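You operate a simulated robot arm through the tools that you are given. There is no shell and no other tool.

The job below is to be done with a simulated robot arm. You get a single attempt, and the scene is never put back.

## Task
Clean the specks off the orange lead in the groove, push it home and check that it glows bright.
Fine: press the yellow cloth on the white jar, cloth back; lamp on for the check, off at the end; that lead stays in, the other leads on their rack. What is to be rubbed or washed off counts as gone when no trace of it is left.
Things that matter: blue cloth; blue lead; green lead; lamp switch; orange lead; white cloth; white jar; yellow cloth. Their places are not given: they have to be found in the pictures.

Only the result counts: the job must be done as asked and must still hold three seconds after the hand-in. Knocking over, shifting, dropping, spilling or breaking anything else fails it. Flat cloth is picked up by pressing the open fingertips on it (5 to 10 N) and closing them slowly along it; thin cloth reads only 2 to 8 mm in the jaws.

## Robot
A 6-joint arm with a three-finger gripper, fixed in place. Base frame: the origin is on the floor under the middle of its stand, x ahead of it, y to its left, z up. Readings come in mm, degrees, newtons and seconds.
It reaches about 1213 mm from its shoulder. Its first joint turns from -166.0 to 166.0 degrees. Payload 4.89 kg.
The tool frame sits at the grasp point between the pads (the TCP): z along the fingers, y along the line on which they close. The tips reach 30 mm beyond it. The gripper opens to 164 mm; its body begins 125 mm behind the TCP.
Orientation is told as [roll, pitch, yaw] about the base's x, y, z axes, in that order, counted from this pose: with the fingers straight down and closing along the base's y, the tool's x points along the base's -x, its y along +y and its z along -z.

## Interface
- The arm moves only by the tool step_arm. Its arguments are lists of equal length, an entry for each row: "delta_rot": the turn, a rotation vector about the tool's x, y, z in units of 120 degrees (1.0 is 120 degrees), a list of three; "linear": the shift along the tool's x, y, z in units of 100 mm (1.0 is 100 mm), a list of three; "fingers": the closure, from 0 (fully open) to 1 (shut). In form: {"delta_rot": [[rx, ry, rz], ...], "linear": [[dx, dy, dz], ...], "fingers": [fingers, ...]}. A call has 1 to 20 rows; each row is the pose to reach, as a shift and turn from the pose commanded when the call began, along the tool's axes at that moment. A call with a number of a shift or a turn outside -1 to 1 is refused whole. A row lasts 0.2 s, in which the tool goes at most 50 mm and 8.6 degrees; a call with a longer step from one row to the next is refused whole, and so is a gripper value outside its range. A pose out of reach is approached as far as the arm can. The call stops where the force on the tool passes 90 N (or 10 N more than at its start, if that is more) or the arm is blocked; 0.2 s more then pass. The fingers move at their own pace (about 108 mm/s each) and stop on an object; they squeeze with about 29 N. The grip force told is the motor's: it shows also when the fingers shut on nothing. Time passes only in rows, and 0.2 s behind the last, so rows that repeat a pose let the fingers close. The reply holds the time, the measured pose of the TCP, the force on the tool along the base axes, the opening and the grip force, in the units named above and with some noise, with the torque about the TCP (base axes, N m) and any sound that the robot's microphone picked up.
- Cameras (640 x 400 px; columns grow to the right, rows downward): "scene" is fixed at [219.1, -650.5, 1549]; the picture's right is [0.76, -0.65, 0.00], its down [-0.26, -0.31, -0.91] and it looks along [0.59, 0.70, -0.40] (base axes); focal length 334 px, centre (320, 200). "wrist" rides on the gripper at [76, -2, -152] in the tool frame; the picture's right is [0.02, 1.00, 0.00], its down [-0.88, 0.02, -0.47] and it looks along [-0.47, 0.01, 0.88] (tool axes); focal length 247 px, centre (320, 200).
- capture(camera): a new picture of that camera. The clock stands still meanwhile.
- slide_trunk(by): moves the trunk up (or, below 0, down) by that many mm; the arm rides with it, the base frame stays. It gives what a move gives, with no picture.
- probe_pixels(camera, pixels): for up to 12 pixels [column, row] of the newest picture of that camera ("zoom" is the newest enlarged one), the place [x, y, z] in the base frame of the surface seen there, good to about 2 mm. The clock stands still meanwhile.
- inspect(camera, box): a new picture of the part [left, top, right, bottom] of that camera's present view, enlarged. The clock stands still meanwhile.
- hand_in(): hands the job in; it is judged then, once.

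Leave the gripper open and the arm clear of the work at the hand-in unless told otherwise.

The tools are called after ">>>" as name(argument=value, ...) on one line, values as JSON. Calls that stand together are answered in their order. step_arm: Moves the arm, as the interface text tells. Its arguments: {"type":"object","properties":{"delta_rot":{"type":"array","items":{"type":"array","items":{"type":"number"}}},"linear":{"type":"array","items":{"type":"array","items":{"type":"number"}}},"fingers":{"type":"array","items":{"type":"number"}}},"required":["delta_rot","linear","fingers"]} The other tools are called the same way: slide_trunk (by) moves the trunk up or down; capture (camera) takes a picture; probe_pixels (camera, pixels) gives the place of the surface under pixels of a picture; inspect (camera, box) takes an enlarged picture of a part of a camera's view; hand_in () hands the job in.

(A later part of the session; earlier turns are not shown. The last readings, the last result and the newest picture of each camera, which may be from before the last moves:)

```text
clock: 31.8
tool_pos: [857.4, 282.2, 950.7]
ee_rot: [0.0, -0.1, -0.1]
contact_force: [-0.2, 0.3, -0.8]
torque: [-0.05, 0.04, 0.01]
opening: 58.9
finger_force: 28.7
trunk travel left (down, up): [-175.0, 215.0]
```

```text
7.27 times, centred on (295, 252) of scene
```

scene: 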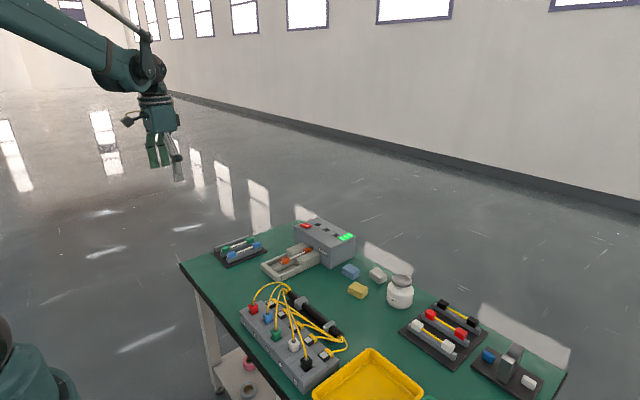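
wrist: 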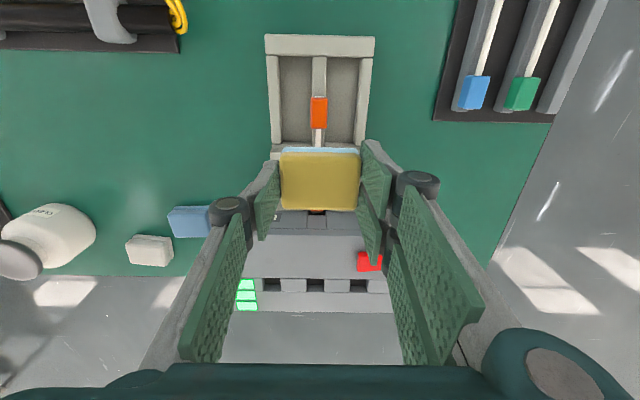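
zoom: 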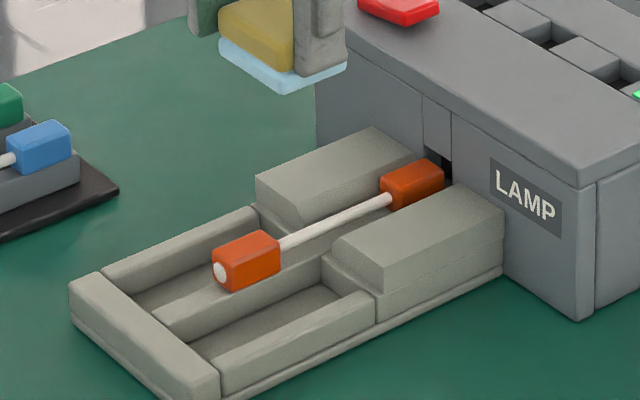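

The top of the near block looks clean. I'll zoom hard on it for faint traces and also check the far block.

>>> inspect(camera="wrist", box=[305, 90, 333, 135])

>>> inspect(camera="scene", box=[278, 240, 326, 270])

```text
8.89 times, centred on (319, 112) of wrist
```

zoom: 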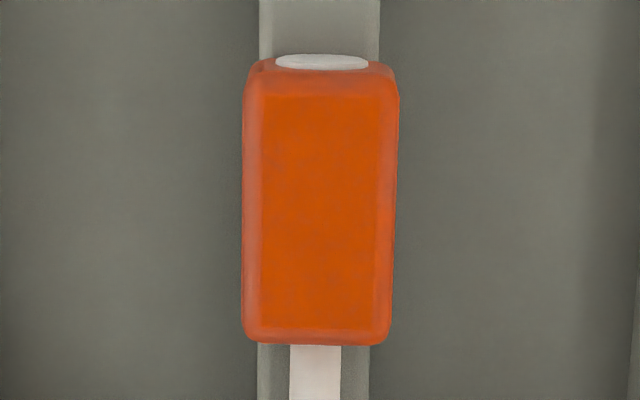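

```text
13.33 times, centred on (302, 255) of scene
```

zoom: 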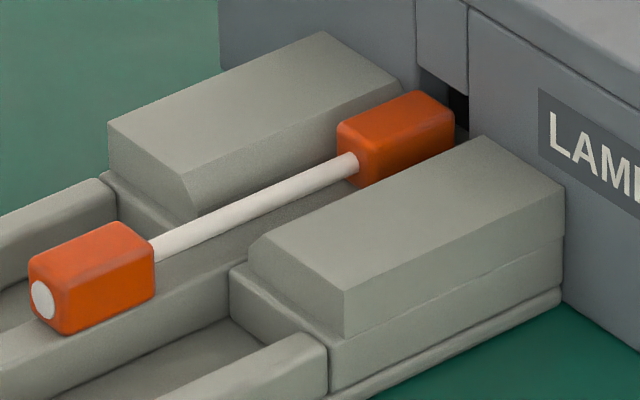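

There are some very faint mottled patches (e.g. around (258,68) in the wrist zoom, and on the block's top in the scene zoom). I'll rub a second time at the same press, with strokes shifted a few mm in x so the edges are covered as well. First I'll go back down along the same path.

>>> step_arm(delta_rot=[[0, 0, 0], [0, 0, 0], [0, 0, 0], [0, 0, 0], [0, 0, 0], [0, 0, 0]], linear=[[0.15, 0, 0.3], [0.3, 0, 0.6], [0.3, 0, 0.9], [0.3, 0, 0.96], [0.3, 0, 0.98], [0.3, 0, 0.99]], fingers=[1, 1, 1, 1, 1, 1])

```text
clock: 33.2
tool_pos: [825.3, 281.4, 851.5]
ee_rot: [0.1, 0.0, 0.0]
contact_force: [-0.1, 0.3, 0.3]
torque: [-0.02, 0.0, 0.01]
opening: 59.2
finger_force: 28.9
trunk travel left (down, up): [-175.0, 215.0]
```

No contact yet. I'll go down the last 1.2 mm and read.

>>> step_arm(delta_rot=[[0, 0, 0], [0, 0, 0], [0, 0, 0]], linear=[[0, 0, 0.006], [0, 0, 0.01], [0, 0, 0.012]], fingers=[1, 1, 1])

```text
clock: 34.0
tool_pos: [825.9, 280.2, 850.7]
ee_rot: [0.0, 0.0, -0.1]
contact_force: [0.2, -0.8, 4.4]
torque: [-0.03, 0.03, -0.01]
opening: 58.8
finger_force: 28.8
trunk travel left (down, up): [-175.0, 215.0]
```

Contact is 4.4 N. Now the second rubbing set, 0.4 mm deeper, with long y strokes that drift slowly from -5 to +5 mm in x and back.

>>> step_arm(delta_rot=[[0, 0, 0], [0, 0, 0], [0, 0, 0], [0, 0, 0], [0, 0, 0], [0, 0, 0], [0, 0, 0], [0, 0, 0], [0, 0, 0], [0, 0, 0], [0, 0, 0], [0, 0, 0], [0, 0, 0], [0, 0, 0], [0, 0, 0], [0, 0, 0], [0, 0, 0], [0, 0, 0], [0, 0, 0], [0, 0, 0]], linear=[[0, 0.1, 0.004], [0.01, 0, 0.004], [0.02, -0.1, 0.004], [0.03, 0, 0.004], [0.04, 0.1, 0.004], [0.05, 0, 0.004], [0.05, -0.1, 0.004], [0.04, 0, 0.004], [0.03, 0.1, 0.004], [0.02, 0, 0.004], [0.01, -0.1, 0.004], [0, 0, 0.004], [-0.01, 0.1, 0.004], [-0.02, 0, 0.004], [-0.03, -0.1, 0.004], [-0.04, 0, 0.004], [-0.04, 0.1, 0.004], [-0.03, 0, 0.004], [-0.01, -0.1, 0.004], [0, 0, 0.004]], fingers=[1, 1, 1, 1, 1, 1, 1, 1, 1, 1, 1, 1, 1, 1, 1, 1, 1, 1, 1, 1])

```text
clock: 38.2
tool_pos: [825.4, 280.4, 851.2]
ee_rot: [0.1, 0.0, 0.0]
contact_force: [-0.3, -4.8, 9.8]
torque: [-0.18, 0.0, 0.01]
opening: 58.8
finger_force: 29.4
trunk travel left (down, up): [-175.0, 215.0]
```

The second set held about 10 N. I'll lift and look again.

>>> step_arm(delta_rot=[[0, 0, 0], [0, 0, 0], [0, 0, 0], [0, 0, 0], [0, 0, 0]], linear=[[0, 0, -0.05], [0, 0, -0.25], [-0.15, 0, -0.5], [-0.3, 0, -0.75], [-0.4, 0, -1.0]], fingers=[1, 1, 1, 1, 1])

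>>> inspect(camera="wrist", box=[305, 80, 333, 120])

>>> inspect(camera="scene", box=[275, 245, 307, 270])

```text
clock: 39.4
tool_pos: [868.5, 282.1, 951.2]
ee_rot: [0.0, -0.1, 0.1]
contact_force: [0.2, 1.3, -0.9]
torque: [-0.04, 0.03, -0.04]
opening: 58.9
finger_force: 28.7
trunk travel left (down, up): [-175.0, 215.0]
```

```text
10.00 times, centred on (319, 100) of wrist
```

zoom: 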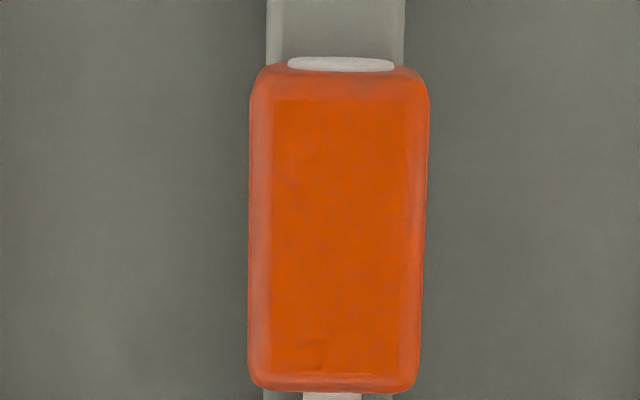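

```text
16.00 times, centred on (291, 258) of scene
```

zoom: 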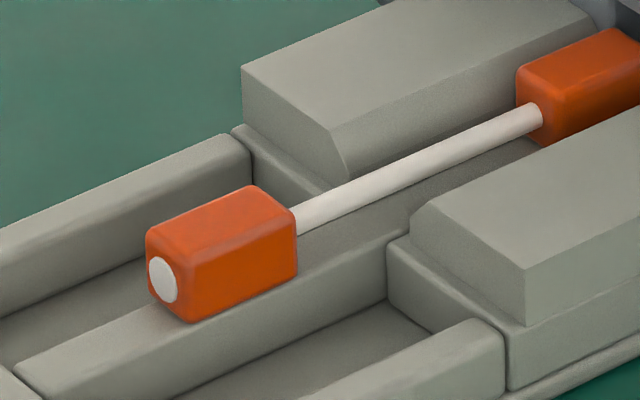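

It looks clean now. For certainty I'll move the camera nearer, 35 mm ahead and 70 mm down and still clear of the box and guides, for one closer look.

>>> step_arm(delta_rot=[[0, 0, 0], [0, 0, 0], [0, 0, 0]], linear=[[-0.15, 0, 0.25], [-0.3, 0, 0.5], [-0.35, 0, 0.7]], fingers=[1, 1, 1])

>>> capture(camera="wrist")

>>> inspect(camera="wrist", box=[300, 45, 340, 100])

```text
clock: 40.2
tool_pos: [900.3, 281.5, 880.5]
ee_rot: [-0.1, 0.0, 0.0]
contact_force: [-0.6, 0.1, 0.4]
torque: [0.01, -0.05, 0.01]
opening: 58.8
finger_force: 28.8
trunk travel left (down, up): [-175.0, 215.0]
```

```text
taken
```

wrist: 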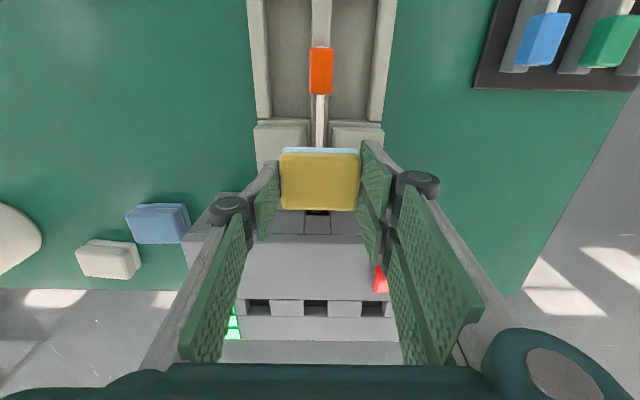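

```text
7.27 times, centred on (320, 72) of wrist
```

zoom: 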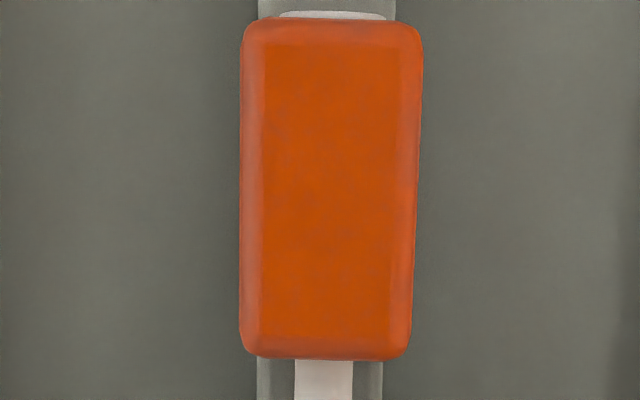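

The block is clean, with no speck left. Now I'll return the cloth to its place at TCP (938,-9) and yaw 11.1°, lifting to z≈980 first.

>>> step_arm(delta_rot=[[0, 0, 0], [0, 0, 0], [0, 0, 0]], linear=[[0, 0, -0.35], [0, 0, -0.7], [0, 0, -1.0]], fingers=[1, 1, 1])

>>> step_arm(delta_rot=[[0, 0, 0], [0, 0, 0], [0, 0, 0]], linear=[[-0.04, -0.33, 0], [-0.08, -0.66, 0], [-0.12, -0.97, 0]], fingers=[1, 1, 1])

>>> step_arm(delta_rot=[[0, 0, 0], [0, 0, 0], [0, 0, 0]], linear=[[-0.04, -0.33, 0], [-0.08, -0.66, 0], [-0.12, -0.97, 0]], fingers=[1, 1, 1])

>>> step_arm(delta_rot=[[0, 0, -0.031], [0, 0, -0.062], [0, 0, -0.0925], [0, 0, -0.0925]], linear=[[-0.04, -0.33, 0], [-0.08, -0.66, 0], [-0.12, -0.97, 0], [-0.12, -0.97, 0]], fingers=[1, 1, 1, 1])

```text
clock: 41.0
tool_pos: [903.6, 280.7, 980.5]
ee_rot: [0.0, 0.0, 0.0]
contact_force: [1.0, -0.3, -0.1]
torque: [-0.04, 0.06, 0.0]
opening: 59.1
finger_force: 29.0
trunk travel left (down, up): [-175.0, 215.0]
```

```text
clock: 41.8
tool_pos: [914.2, 183.8, 980.5]
ee_rot: [0.1, 0.0, 0.1]
contact_force: [-0.6, 1.4, -1.3]
torque: [-0.22, -0.04, 0.0]
opening: 58.6
finger_force: 28.9
trunk travel left (down, up): [-175.0, 215.0]
```

```text
clock: 42.6
tool_pos: [923.8, 86.9, 979.0]
ee_rot: [0.0, 0.0, 0.0]
contact_force: [0.1, 1.4, 0.3]
torque: [-0.19, 0.0, -0.02]
opening: 58.7
finger_force: 28.9
trunk travel left (down, up): [-175.0, 215.0]
```

```text
clock: 43.6
tool_pos: [936.1, -12.1, 977.2]
ee_rot: [0.1, -0.1, 11.1]
contact_force: [0.1, -0.9, 0.2]
torque: [0.03, 0.01, -0.02]
opening: 58.7
finger_force: 29.1
trunk travel left (down, up): [-175.0, 215.0]
```

The TCP is at (936,-12,977). I'll nudge +2/+2.5 mm and descend 100 mm.

>>> step_arm(delta_rot=[[0, 0, 0], [0, 0, 0], [0, 0, 0], [0, 0, 0]], linear=[[-0.02, 0.02, 0.35], [-0.02, 0.02, 0.7], [-0.02, 0.02, 1.0], [-0.02, 0.02, 1.0]], fingers=[1, 1, 1, 1])

>>> capture(camera="wrist")

```text
clock: 44.6
tool_pos: [938.7, -7.0, 878.7]
ee_rot: [-0.1, -0.1, 11.1]
contact_force: [0.0, 0.3, -1.6]
torque: [0.0, 0.01, 0.02]
opening: 59.0
finger_force: 28.9
trunk travel left (down, up): [-175.0, 215.0]
```

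```text
taken
```

wrist: 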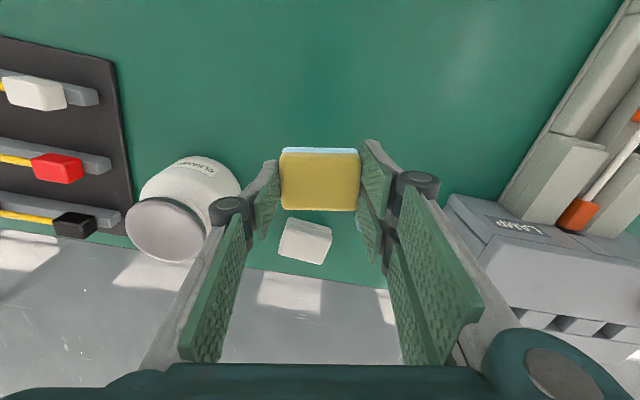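

I'll descend 70 mm; the cloth's bottom should then be about 5 mm above the table, given contact was at about 42.5 mm below the TCP on the block.

>>> step_arm(delta_rot=[[0, 0, 0], [0, 0, 0], [0, 0, 0], [0, 0, 0]], linear=[[0, -0.01, 0.3], [0, -0.01, 0.55], [0, -0.01, 0.7], [0, -0.01, 0.7]], fingers=[1, 1, 1, 1])

>>> step_arm(delta_rot=[[0, 0, 0], [0, 0, 0], [0, 0, 0]], linear=[[0, 0, 0.01], [0, 0, 0.02], [0, 0, 0.03]], fingers=[1, 1, 1])

```text
clock: 45.6
tool_pos: [939.5, -10.1, 809.8]
ee_rot: [0.0, 0.0, 11.1]
contact_force: [0.8, -0.2, -0.7]
torque: [-0.03, 0.0, 0.02]
opening: 59.0
finger_force: 28.8
trunk travel left (down, up): [-175.0, 215.0]
```

```text
clock: 46.4
tool_pos: [938.4, -9.0, 805.3]
ee_rot: [0.0, 0.0, 11.2]
contact_force: [0.2, 0.0, -0.2]
torque: [0.02, -0.02, 0.0]
opening: 59.1
finger_force: 29.1
trunk travel left (down, up): [-175.0, 215.0]
```

No contact yet at 805. I'll go 2 mm more in small steps.

>>> step_arm(delta_rot=[[0, 0, 0], [0, 0, 0]], linear=[[0, 0, 0.01], [0, 0, 0.02]], fingers=[1, 1])

>>> step_arm(delta_rot=[[0, 0, 0], [0, 0, 0]], linear=[[0, 0, 0.005], [0, 0, 0.01]], fingers=[1, 1])

```text
clock: 47.0
tool_pos: [938.9, -8.5, 805.4]
ee_rot: [0.0, -0.1, 11.1]
contact_force: [-0.3, 0.5, -1.1]
torque: [0.03, 0.0, 0.01]
opening: 59.0
finger_force: 28.6
trunk travel left (down, up): [-175.0, 215.0]
```

```text
clock: 47.6
tool_pos: [938.7, -8.7, 803.4]
ee_rot: [0.0, 0.1, 11.0]
contact_force: [-0.7, 0.0, -0.5]
torque: [0.0, -0.02, 0.02]
opening: 59.0
finger_force: 29.4
trunk travel left (down, up): [-175.0, 215.0]
```

>>> step_arm(delta_rot=[[0, 0, 0], [0, 0, 0]], linear=[[0, 0, 0.007], [0, 0, 0.014]], fingers=[1, 1])

```text
clock: 48.2
tool_pos: [939.0, -8.6, 802.3]
ee_rot: [0.0, 0.1, 11.0]
contact_force: [0.0, 0.0, 1.3]
torque: [0.05, 0.03, 0.04]
opening: 58.8
finger_force: 29.1
trunk travel left (down, up): [-175.0, 215.0]
```

It's nearly touching, with 1.3 N read. I'll go one half millimetre more.

>>> step_arm(delta_rot=[[0, 0, 0], [0, 0, 0]], linear=[[0, 0, 0.004], [0, 0, 0.007]], fingers=[1, 1])

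```text
clock: 48.8
tool_pos: [938.2, -7.8, 801.1]
ee_rot: [0.0, 0.0, 11.1]
contact_force: [3.4, 1.6, 11.3]
torque: [0.23, 0.03, -0.05]
opening: 58.9
finger_force: 28.9
trunk travel left (down, up): [-175.0, 215.0]
```

The cloth rests on the table (11 N). I'll open the fingers gradually to about 82 mm without moving the arm.

>>> step_arm(delta_rot=[[0, 0, 0], [0, 0, 0], [0, 0, 0], [0, 0, 0], [0, 0, 0]], linear=[[0, 0, 0], [0, 0, 0], [0, 0, 0], [0, 0, 0], [0, 0, 0]], fingers=[0.62, 0.6, 0.55, 0.5, 0.5])

>>> capture(camera="wrist")

```text
clock: 50.0
tool_pos: [938.7, -9.0, 801.0]
ee_rot: [-0.1, -0.1, 11.1]
contact_force: [0.4, 0.4, -0.8]
torque: [0.01, 0.0, 0.0]
opening: 81.7
finger_force: 0.0
trunk travel left (down, up): [-175.0, 215.0]
```

```text
taken
```

wrist: 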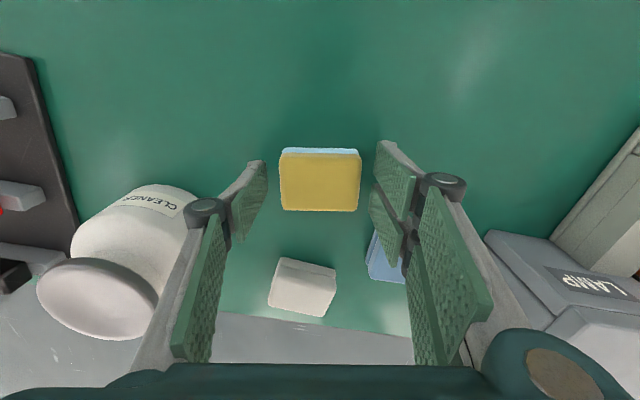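

The cloth is released on the table with gaps on both sides. I'll lift straight up and check where it lies.

>>> step_arm(delta_rot=[[0, 0, 0], [0, 0, 0], [0, 0, 0], [0, 0, 0]], linear=[[0, 0, -0.1], [0, 0, -0.4], [0, 0, -0.7], [0, 0, -1.0]], fingers=[0.5, 0.5, 0.5, 0.5])

>>> step_arm(delta_rot=[[0, 0, 0], [0, 0, 0], [0, 0, 0], [0, 0, 0]], linear=[[0, 0, -0.3], [0, 0, -0.6], [0, 0, -0.8], [0, 0, -0.8]], fingers=[0.5, 0.6, 0.7, 0.8])

>>> capture(camera="wrist")

>>> inspect(camera="scene", box=[330, 255, 430, 320])

```text
clock: 51.0
tool_pos: [938.3, -7.9, 901.4]
ee_rot: [0.0, 0.0, 11.2]
contact_force: [0.8, 0.0, -0.4]
torque: [0.01, 0.1, -0.01]
opening: 81.8
finger_force: 0.1
trunk travel left (down, up): [-175.0, 215.0]
```

```text
clock: 52.0
tool_pos: [938.7, -7.7, 981.7]
ee_rot: [0.0, 0.0, 11.1]
contact_force: [-0.2, -0.1, 0.4]
torque: [-0.04, -0.02, -0.04]
opening: 33.0
finger_force: 0.2
trunk travel left (down, up): [-175.0, 215.0]
```

```text
taken
```

wrist: 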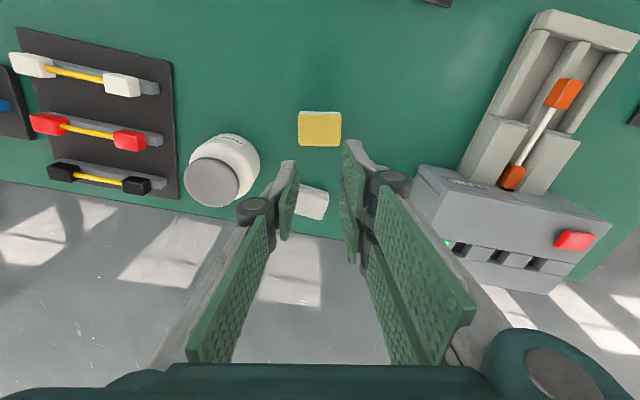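

```text
6.15 times, centred on (380, 288) of scene
```

zoom: 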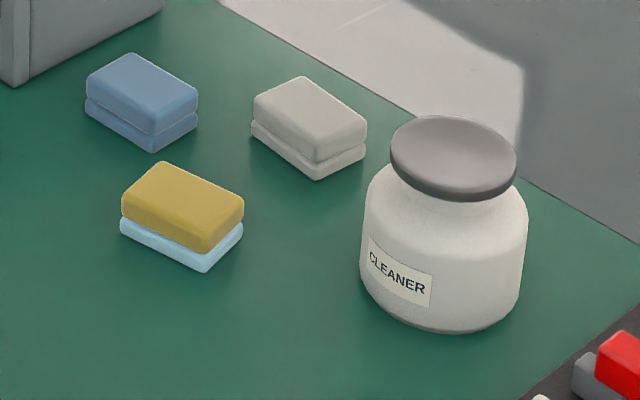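

The yellow cloth is back where it was, and the jar and other cloths are unchanged. Next I'll push the lead home. I'll turn yaw back to 0, close the fingers, and travel to behind the lead at about (760,275).

>>> step_arm(delta_rot=[[0, 0, 0.031], [0, 0, 0.062], [0, 0, 0.0925]], linear=[[0.105, 0.326, 0], [0.211, 0.652, 0], [0.317, 0.979, 0]], fingers=[0.9, 1, 1])

>>> step_arm(delta_rot=[[0, 0, 0], [0, 0, 0], [0, 0, 0]], linear=[[0.215, 0.32, 0], [0.43, 0.64, 0], [0.645, 0.965, 0]], fingers=[1, 1, 1])

>>> step_arm(delta_rot=[[0, 0, 0], [0, 0, 0], [0, 0, 0], [0, 0, 0]], linear=[[0.215, 0.32, 0], [0.43, 0.64, 0], [0.645, 0.965, 0], [0.645, 0.965, 0]], fingers=[1, 1, 1, 1])

>>> capture(camera="wrist")

>>> inspect(camera="scene", box=[190, 130, 350, 290])

```text
clock: 52.8
tool_pos: [888.6, 80.7, 980.4]
ee_rot: [0.0, -0.1, 0.0]
contact_force: [0.3, -1.1, -0.3]
torque: [0.25, 0.05, 0.0]
opening: 0.0
finger_force: 29.0
trunk travel left (down, up): [-175.0, 215.0]
```

```text
clock: 53.6
tool_pos: [825.2, 179.5, 981.3]
ee_rot: [0.0, 0.1, -0.2]
contact_force: [0.5, -1.0, -0.2]
torque: [0.22, 0.05, 0.01]
opening: 0.0
finger_force: 29.1
trunk travel left (down, up): [-175.0, 215.0]
```

```text
clock: 54.6
tool_pos: [758.5, 276.0, 982.4]
ee_rot: [-0.1, 0.0, 0.1]
contact_force: [-0.1, 0.1, 0.6]
torque: [0.0, -0.03, -0.01]
opening: 0.0
finger_force: 29.2
trunk travel left (down, up): [-175.0, 215.0]
```

```text
taken
```

wrist: 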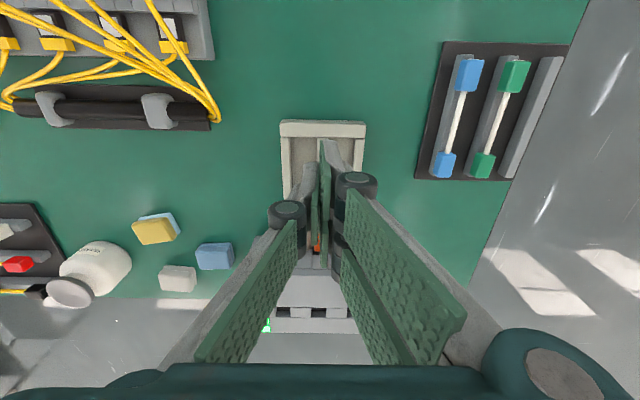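

```text
2.50 times, centred on (270, 210) of scene
```

zoom: 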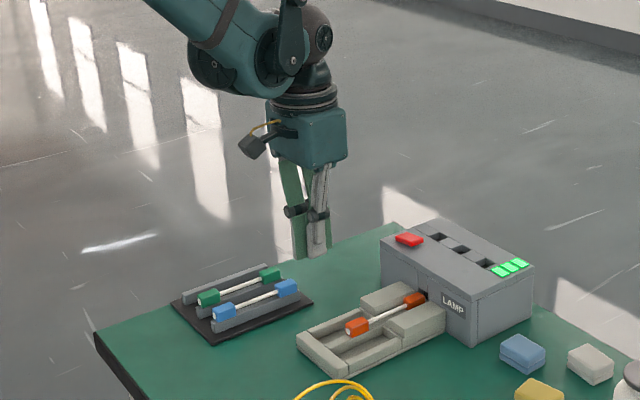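

The fingers are shut. I'll enlarge the fingertips in the scene and wrist views and probe their widths, so I know which part will push.

>>> inspect(camera="scene", box=[245, 190, 295, 240])

>>> inspect(camera="wrist", box=[270, 115, 390, 285])

```text
8.00 times, centred on (270, 215) of scene
```

zoom: 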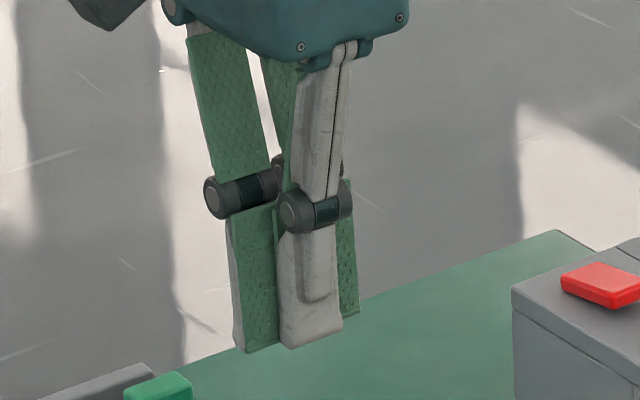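

```text
2.35 times, centred on (330, 200) of wrist
```

zoom: 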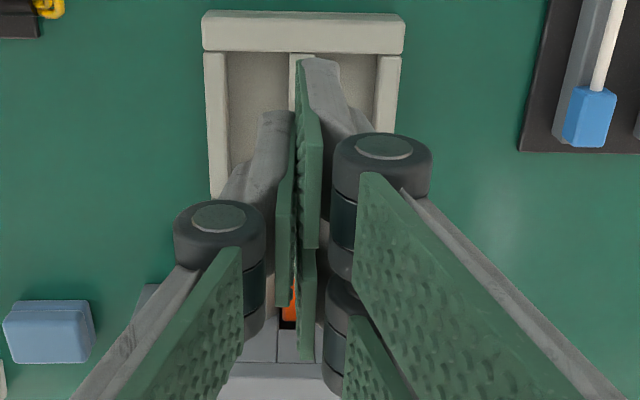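

>>> probe_pixels(camera="zoom", pixels=[[307, 340], [307, 300], [307, 270], [300, 180], [310, 60], [300, 110], [285, 250], [330, 60], [312, 240]])

>>> inspect(camera="scene", box=[245, 190, 295, 240])

>>> probe_pixels(camera="zoom", pixels=[[284, 340], [340, 325], [311, 346], [352, 305], [353, 240], [245, 345], [262, 335], [234, 330], [240, 240], [330, 215], [285, 210], [210, 195]])

```text
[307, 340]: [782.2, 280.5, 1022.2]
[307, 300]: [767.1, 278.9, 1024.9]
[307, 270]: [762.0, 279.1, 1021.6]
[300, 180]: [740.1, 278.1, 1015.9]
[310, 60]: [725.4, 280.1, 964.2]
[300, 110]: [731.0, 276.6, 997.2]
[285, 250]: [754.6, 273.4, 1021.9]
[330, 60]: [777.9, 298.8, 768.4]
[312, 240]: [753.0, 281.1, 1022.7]
```

```text
8.00 times, centred on (270, 215) of scene
```

zoom: 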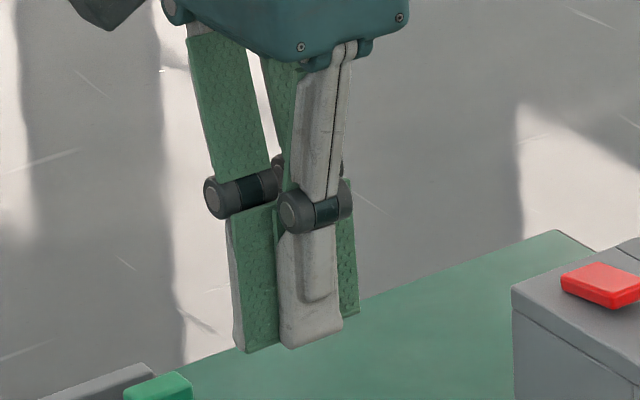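

```text
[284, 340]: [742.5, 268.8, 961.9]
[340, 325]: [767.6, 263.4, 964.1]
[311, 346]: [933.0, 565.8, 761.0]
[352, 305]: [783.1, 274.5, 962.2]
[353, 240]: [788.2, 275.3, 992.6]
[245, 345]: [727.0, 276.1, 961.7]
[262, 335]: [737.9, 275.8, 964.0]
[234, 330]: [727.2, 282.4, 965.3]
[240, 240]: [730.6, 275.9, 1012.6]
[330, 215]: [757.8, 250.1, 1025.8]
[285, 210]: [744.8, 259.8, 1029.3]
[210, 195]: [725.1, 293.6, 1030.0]
```

The front-right finger leads about 30 mm ahead of the TCP and is about 12 mm wide (y 276–288), centred on the block at y 281. I'll descend to TCP z≈826, with the tips about 8 mm above the rail and crossbar, 20 mm behind the block.

>>> step_arm(delta_rot=[[0, 0, 0], [0, 0, 0], [0, 0, 0]], linear=[[0, 0, 0.35], [0, 0, 0.7], [0, 0, 1.0]], fingers=[1, 1, 1])

>>> step_arm(delta_rot=[[0, 0, 0], [0, 0, 0], [0, 0, 0], [0, 0, 0]], linear=[[0, 0, 0.25], [0, 0, 0.45], [0, 0, 0.55], [0, 0, 0.55]], fingers=[1, 1, 1, 1])

>>> inspect(camera="scene", box=[245, 205, 345, 285])

>>> capture(camera="wrist")

```text
clock: 55.4
tool_pos: [761.4, 275.3, 883.3]
ee_rot: [0.0, 0.0, 0.0]
contact_force: [-0.3, 0.5, 0.0]
torque: [0.05, -0.12, 0.0]
opening: 0.2
finger_force: 29.2
trunk travel left (down, up): [-175.0, 215.0]
```

```text
clock: 56.4
tool_pos: [760.3, 275.1, 825.9]
ee_rot: [0.0, 0.0, 0.0]
contact_force: [0.2, 0.0, 0.8]
torque: [0.0, 0.01, -0.02]
opening: 0.0
finger_force: 29.4
trunk travel left (down, up): [-175.0, 215.0]
```

```text
5.00 times, centred on (295, 245) of scene
```

zoom: 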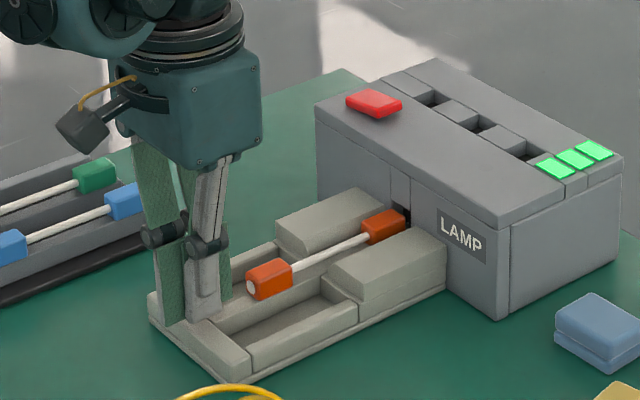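

```text
taken
```

wrist: 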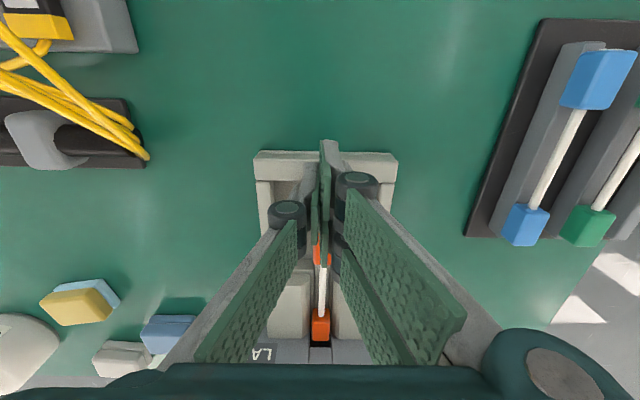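

The finger stands behind the near block at the right height. I'll move ahead 15 mm, then creep until contact.

>>> step_arm(delta_rot=[[0, 0, 0], [0, 0, 0], [0, 0, 0], [0, 0, 0]], linear=[[-0.05, 0, 0], [-0.1, 0, 0], [-0.13, 0, 0], [-0.15, 0, 0]], fingers=[1, 1, 1, 1])

>>> step_arm(delta_rot=[[0, 0, 0], [0, 0, 0], [0, 0, 0]], linear=[[-0.02, 0, 0], [-0.04, 0, 0], [-0.06, 0, 0]], fingers=[1, 1, 1])

```text
clock: 57.4
tool_pos: [775.7, 274.3, 827.3]
ee_rot: [0.0, 0.0, 0.0]
contact_force: [-0.4, -0.1, 0.2]
torque: [0.03, -0.01, -0.01]
opening: 0.0
finger_force: 29.0
trunk travel left (down, up): [-175.0, 215.0]
```

```text
clock: 58.2
tool_pos: [781.7, 274.3, 825.7]
ee_rot: [0.0, 0.0, 0.0]
contact_force: [0.2, 0.8, -0.1]
torque: [-0.02, 0.03, -0.02]
opening: 0.0
finger_force: 29.1
trunk travel left (down, up): [-175.0, 215.0]
```

No force yet at x 781.7. I'll advance 6 mm more and take a picture.

>>> step_arm(delta_rot=[[0, 0, 0], [0, 0, 0], [0, 0, 0]], linear=[[-0.02, 0, 0], [-0.04, 0, 0], [-0.06, 0, 0]], fingers=[1, 1, 1])

>>> inspect(camera="scene", box=[265, 225, 345, 285])

```text
clock: 59.0
tool_pos: [787.4, 274.9, 827.3]
ee_rot: [0.0, -0.1, 0.0]
contact_force: [-0.2, 0.2, 0.4]
torque: [-0.03, -0.02, 0.02]
opening: 0.1
finger_force: 28.8
trunk travel left (down, up): [-175.0, 215.0]
```

```text
6.67 times, centred on (305, 255) of scene
```

zoom: 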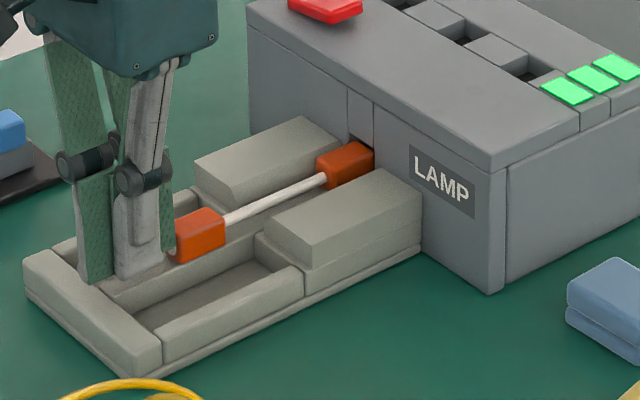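

The leading finger is at or just short of the block's rear face. I'll continue in small steps and watch the force along x.

>>> step_arm(delta_rot=[[0, 0, 0], [0, 0, 0], [0, 0, 0]], linear=[[-0.02, 0, 0], [-0.04, 0, 0], [-0.06, 0, 0]], fingers=[1, 1, 1])

>>> inspect(camera="scene", box=[265, 225, 345, 285])

```text
clock: 59.8
tool_pos: [792.3, 274.7, 826.7]
ee_rot: [0.0, -0.1, 0.0]
contact_force: [0.0, 0.2, 0.6]
torque: [0.02, 0.02, 0.03]
opening: 0.2
finger_force: 29.0
trunk travel left (down, up): [-175.0, 215.0]
```

```text
6.67 times, centred on (305, 255) of scene
```

zoom: 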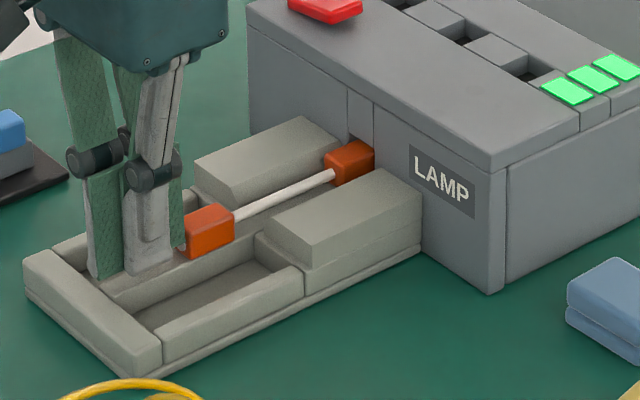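

The lead slides with the finger at almost no force, and the far block is entering the box. I'll keep pushing in small steps until it stops.

>>> step_arm(delta_rot=[[0, 0, 0], [0, 0, 0], [0, 0, 0], [0, 0, 0]], linear=[[-0.02, 0, 0], [-0.04, 0, 0], [-0.06, 0, 0], [-0.08, 0, 0]], fingers=[1, 1, 1, 1])

```text
clock: 60.8
tool_pos: [797.0, 274.7, 828.7]
ee_rot: [-0.1, 0.2, 0.1]
contact_force: [-71.5, -2.5, 2.0]
torque: [-0.05, 1.6, 0.1]
opening: 0.0
finger_force: 29.1
trunk travel left (down, up): [-175.0, 215.0]
```

A strong stop: 71 N at x≈797. I'll look whether the lead is seated.

>>> inspect(camera="scene", box=[265, 225, 345, 285])

>>> capture(camera="wrist")

```text
6.67 times, centred on (305, 255) of scene
```

zoom: 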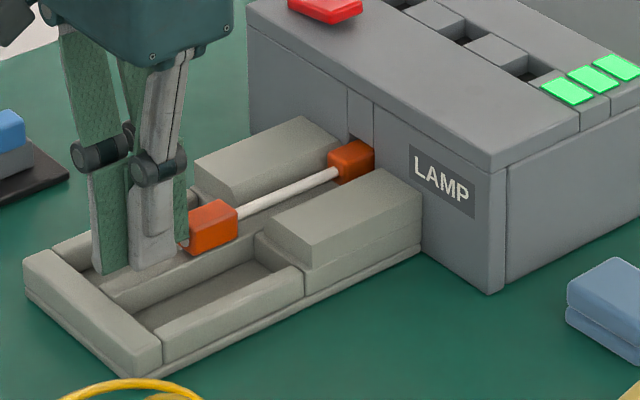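

```text
taken
```

wrist: 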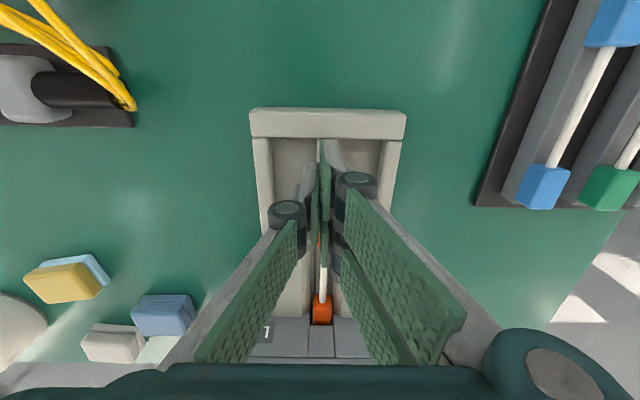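

The lead went in about 13 mm and then stopped. I'll ease the pressure by backing off 4 mm and measure the lead's position.

>>> step_arm(delta_rot=[[0, 0, 0], [0, 0, 0], [0, 0, 0]], linear=[[0.03, 0, 0], [0.06, 0, 0], [0.08, 0, 0]], fingers=[1, 1, 1])

>>> inspect(camera="scene", box=[275, 230, 335, 275])

```text
clock: 61.6
tool_pos: [795.7, 273.9, 827.9]
ee_rot: [-0.1, -0.2, 0.0]
contact_force: [-0.5, 0.1, 0.2]
torque: [0.0, -0.02, -0.01]
opening: 0.0
finger_force: 28.7
trunk travel left (down, up): [-175.0, 215.0]
```

```text
8.89 times, centred on (305, 252) of scene
```

zoom: 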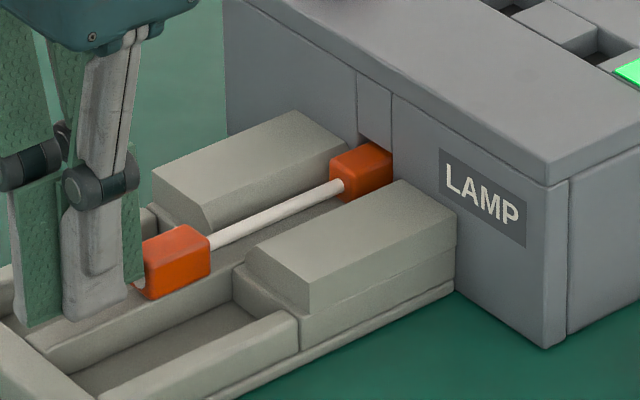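

>>> probe_pixels(camera="zoom", pixels=[[175, 245], [150, 255], [205, 240], [180, 270], [335, 165], [362, 160], [388, 155], [355, 150], [360, 175], [375, 85], [370, 120], [140, 280]])

```text
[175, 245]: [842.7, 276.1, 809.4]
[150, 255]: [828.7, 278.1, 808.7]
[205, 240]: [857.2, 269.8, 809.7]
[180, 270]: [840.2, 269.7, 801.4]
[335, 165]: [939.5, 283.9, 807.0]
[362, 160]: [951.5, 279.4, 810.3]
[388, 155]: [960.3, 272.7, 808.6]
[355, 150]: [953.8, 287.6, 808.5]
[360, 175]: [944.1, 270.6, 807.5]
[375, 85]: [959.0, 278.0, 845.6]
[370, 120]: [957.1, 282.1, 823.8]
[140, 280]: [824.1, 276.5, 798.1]
```

The near block now spans x≈825–858, so it moved in 15 mm to a hard stop, and the far block is about 13 mm inside the box. I'll back off, rise, and look at the switch before testing the lamp.

>>> step_arm(delta_rot=[[0, 0, 0], [0, 0, 0], [0, 0, 0], [0, 0, 0], [0, 0, 0]], linear=[[0.1, 0, 0], [0.2, 0, -0.1], [0.2, 0, -0.4], [0.2, 0, -0.7], [0.2, 0, -1.0]], fingers=[1, 1, 1, 1, 1])

>>> inspect(camera="scene", box=[285, 210, 365, 270])

>>> capture(camera="wrist")

```text
clock: 62.8
tool_pos: [772.1, 275.5, 925.5]
ee_rot: [0.0, -0.1, 0.0]
contact_force: [1.1, -0.8, -1.2]
torque: [-0.04, 0.14, -0.01]
opening: 0.0
finger_force: 28.9
trunk travel left (down, up): [-175.0, 215.0]
```

```text
6.67 times, centred on (325, 240) of scene
```

zoom: 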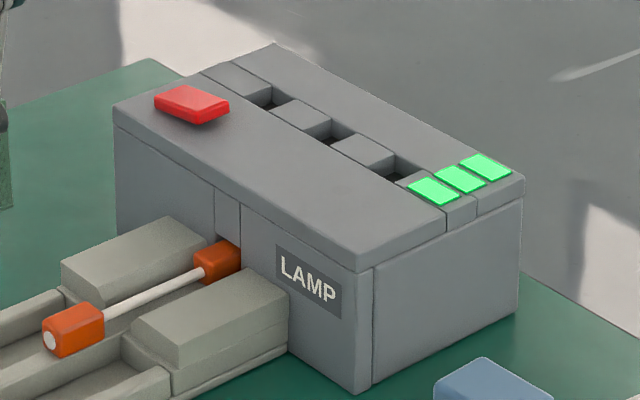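

```text
taken
```

wrist: 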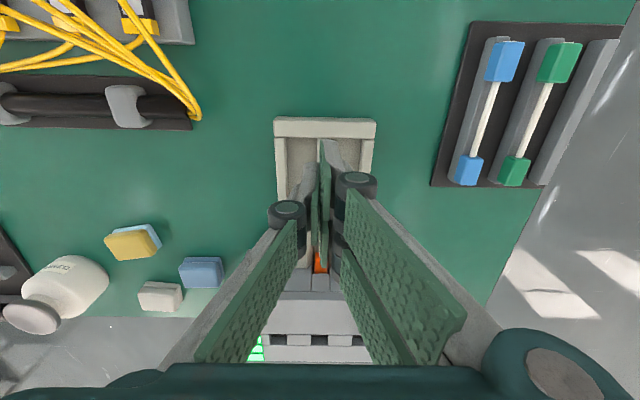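

The red switch at (190,103) in this zoom looks like a slightly tilted rocker. I'll probe its corners to learn the tilt.

>>> inspect(camera="scene", box=[298, 216, 326, 236])

>>> probe_pixels(camera="scene", pixels=[[304, 225], [307, 226]])

```text
16.00 times, centred on (312, 226) of scene
```

zoom: 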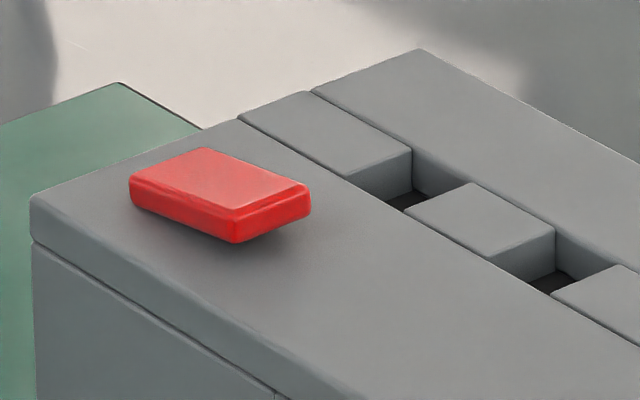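

```text
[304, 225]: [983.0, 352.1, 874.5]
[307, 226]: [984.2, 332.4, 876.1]
```

>>> probe_pixels(camera="zoom", pixels=[[205, 155], [300, 190], [240, 205], [140, 180], [220, 180], [170, 170], [270, 195], [235, 235], [300, 215], [135, 200], [100, 230], [330, 260]])

```text
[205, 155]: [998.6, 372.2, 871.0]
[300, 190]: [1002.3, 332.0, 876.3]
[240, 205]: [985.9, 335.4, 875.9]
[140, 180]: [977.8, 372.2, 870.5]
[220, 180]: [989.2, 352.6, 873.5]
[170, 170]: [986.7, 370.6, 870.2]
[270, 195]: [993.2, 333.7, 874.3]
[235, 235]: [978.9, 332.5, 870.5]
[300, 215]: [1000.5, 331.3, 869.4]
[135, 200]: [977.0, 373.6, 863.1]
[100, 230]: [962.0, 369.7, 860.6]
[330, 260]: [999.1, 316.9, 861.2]
```

The rocker spans x 977–1003 and y 331–374. Its -y side is raised (z≈876) and its +y side is down (≈870), so pressing the -y side should switch it on. I'll travel at z≈965 to above (990,333).

>>> step_arm(delta_rot=[[0, 0, 0], [0, 0, 0], [0, 0, 0]], linear=[[-0.25, 0.06, -0.2], [-0.5, 0.13, -0.4], [-0.75, 0.19, -0.4]], fingers=[1, 1, 1])

>>> step_arm(delta_rot=[[0, 0, 0], [0, 0, 0], [0, 0, 0]], linear=[[-0.25, 0.06, 0], [-0.5, 0.13, 0], [-0.75, 0.19, 0]], fingers=[1, 1, 1])

>>> step_arm(delta_rot=[[0, 0, 0], [0, 0, 0], [0, 0, 0], [0, 0, 0]], linear=[[-0.25, 0.06, 0], [-0.5, 0.13, 0], [-0.68, 0.19, 0], [-0.68, 0.19, 0]], fingers=[1, 1, 1, 1])

>>> capture(camera="wrist")

>>> inspect(camera="scene", box=[270, 180, 370, 270])

```text
clock: 63.6
tool_pos: [846.7, 293.9, 968.1]
ee_rot: [0.0, 0.1, 0.0]
contact_force: [-1.2, 1.3, 0.7]
torque: [0.01, -0.11, 0.0]
opening: 0.0
finger_force: 28.5
trunk travel left (down, up): [-175.0, 215.0]
```

```text
clock: 64.4
tool_pos: [922.5, 312.9, 966.9]
ee_rot: [0.0, 0.0, -0.1]
contact_force: [-0.7, 0.1, 0.5]
torque: [0.09, -0.1, 0.03]
opening: 0.0
finger_force: 29.1
trunk travel left (down, up): [-175.0, 215.0]
```

```text
clock: 65.4
tool_pos: [990.8, 332.4, 967.2]
ee_rot: [0.0, 0.0, 0.0]
contact_force: [-0.2, 0.5, -0.9]
torque: [-0.01, 0.05, 0.01]
opening: 0.1
finger_force: 29.1
trunk travel left (down, up): [-175.0, 215.0]
```

```text
taken
```

wrist: 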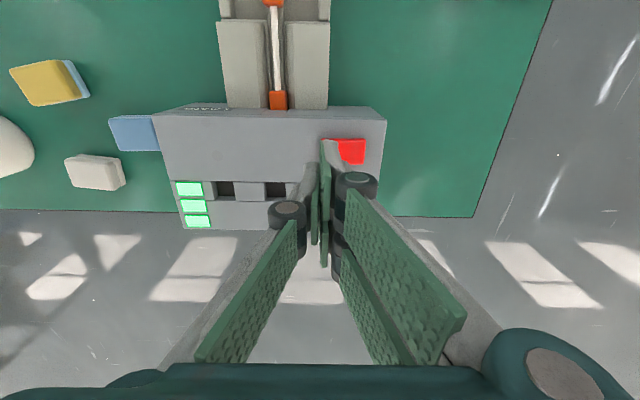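

```text
4.44 times, centred on (320, 225) of scene
```

zoom: 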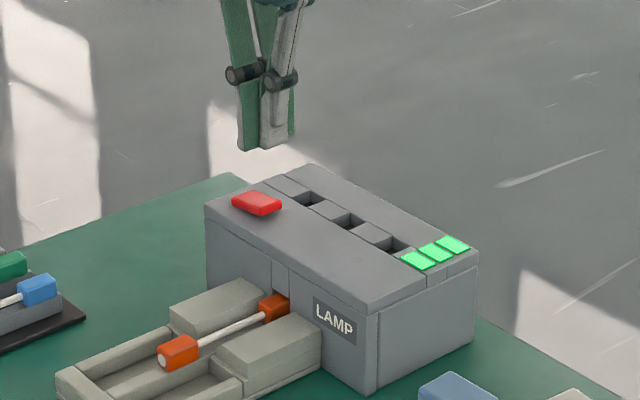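

The fingertips stand over the rocker's raised side. I'll descend 50 mm, then creep.

>>> step_arm(delta_rot=[[0, 0, 0], [0, 0, 0], [0, 0, 0], [0, 0, 0]], linear=[[0, 0.01, 0.25], [0, 0.01, 0.45], [0, 0.01, 0.52], [0, 0.01, 0.52]], fingers=[1, 1, 1, 1])

>>> step_arm(delta_rot=[[0, 0, 0], [0, 0, 0]], linear=[[0, 0, 0.02], [0, 0, 0.04]], fingers=[1, 1])

>>> inspect(camera="scene", box=[285, 200, 345, 245])

```text
clock: 66.4
tool_pos: [991.1, 333.2, 914.8]
ee_rot: [0.1, -0.1, -0.1]
contact_force: [0.9, 0.6, -0.9]
torque: [-0.02, 0.06, 0.02]
opening: 0.2
finger_force: 29.6
trunk travel left (down, up): [-175.0, 215.0]
```

```text
clock: 67.0
tool_pos: [991.9, 332.2, 910.9]
ee_rot: [-0.1, 0.0, 0.0]
contact_force: [-0.3, 0.0, 1.2]
torque: [0.02, -0.05, 0.03]
opening: 0.0
finger_force: 28.8
trunk travel left (down, up): [-175.0, 215.0]
```

```text
8.89 times, centred on (315, 222) of scene
```

zoom: 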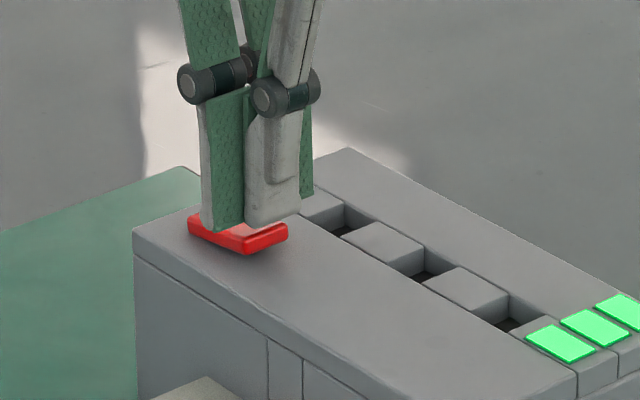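

The tips are just above the switch. I'll press down in 1 mm steps.

>>> step_arm(delta_rot=[[0, 0, 0], [0, 0, 0], [0, 0, 0]], linear=[[0, 0, 0.01], [0, 0, 0.02], [0, 0, 0.03]], fingers=[1, 1, 1])

```text
clock: 67.8
tool_pos: [989.3, 332.7, 907.5]
ee_rot: [-0.1, 0.0, 0.0]
contact_force: [0.0, -0.2, 0.0]
torque: [0.01, -0.01, -0.01]
opening: 0.1
finger_force: 28.6
trunk travel left (down, up): [-175.0, 215.0]
```

>>> step_arm(delta_rot=[[0, 0, 0], [0, 0, 0], [0, 0, 0]], linear=[[0, 0, 0.01], [0, 0, 0.02], [0, 0, 0.03]], fingers=[1, 1, 1])

>>> inspect(camera="scene", box=[265, 205, 355, 275])

```text
clock: 68.6
tool_pos: [991.8, 331.6, 904.2]
ee_rot: [0.0, 0.0, 0.0]
contact_force: [-0.6, -0.6, 0.5]
torque: [0.0, 0.01, 0.03]
opening: 0.0
finger_force: 29.1
trunk travel left (down, up): [-175.0, 215.0]
```

```text
5.71 times, centred on (310, 240) of scene
```

zoom: 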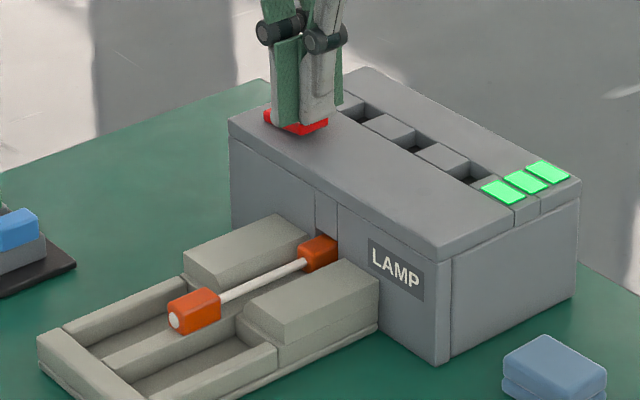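

No force yet at z≈904.5, so I'll go on down.

>>> step_arm(delta_rot=[[0, 0, 0], [0, 0, 0], [0, 0, 0]], linear=[[0, 0, 0.01], [0, 0, 0.02], [0, 0, 0.03]], fingers=[1, 1, 1])

>>> inspect(camera="scene", box=[265, 205, 355, 275])

```text
clock: 69.4
tool_pos: [991.5, 332.5, 901.4]
ee_rot: [0.0, 0.0, 0.0]
contact_force: [0.0, -2.3, 1.0]
torque: [-0.04, 0.05, 0.0]
opening: 6.0
finger_force: 45.5
trunk travel left (down, up): [-175.0, 215.0]
```

```text
5.71 times, centred on (310, 240) of scene
```

zoom: 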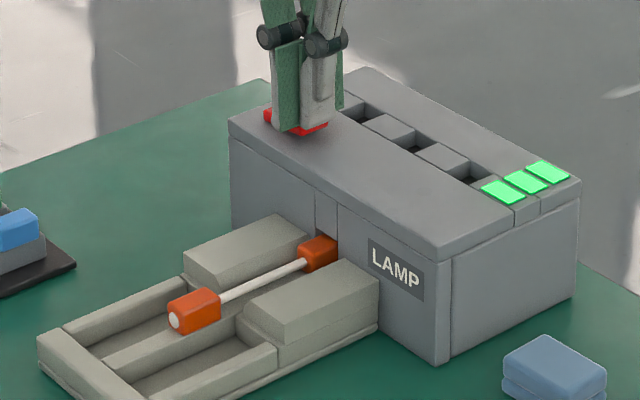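

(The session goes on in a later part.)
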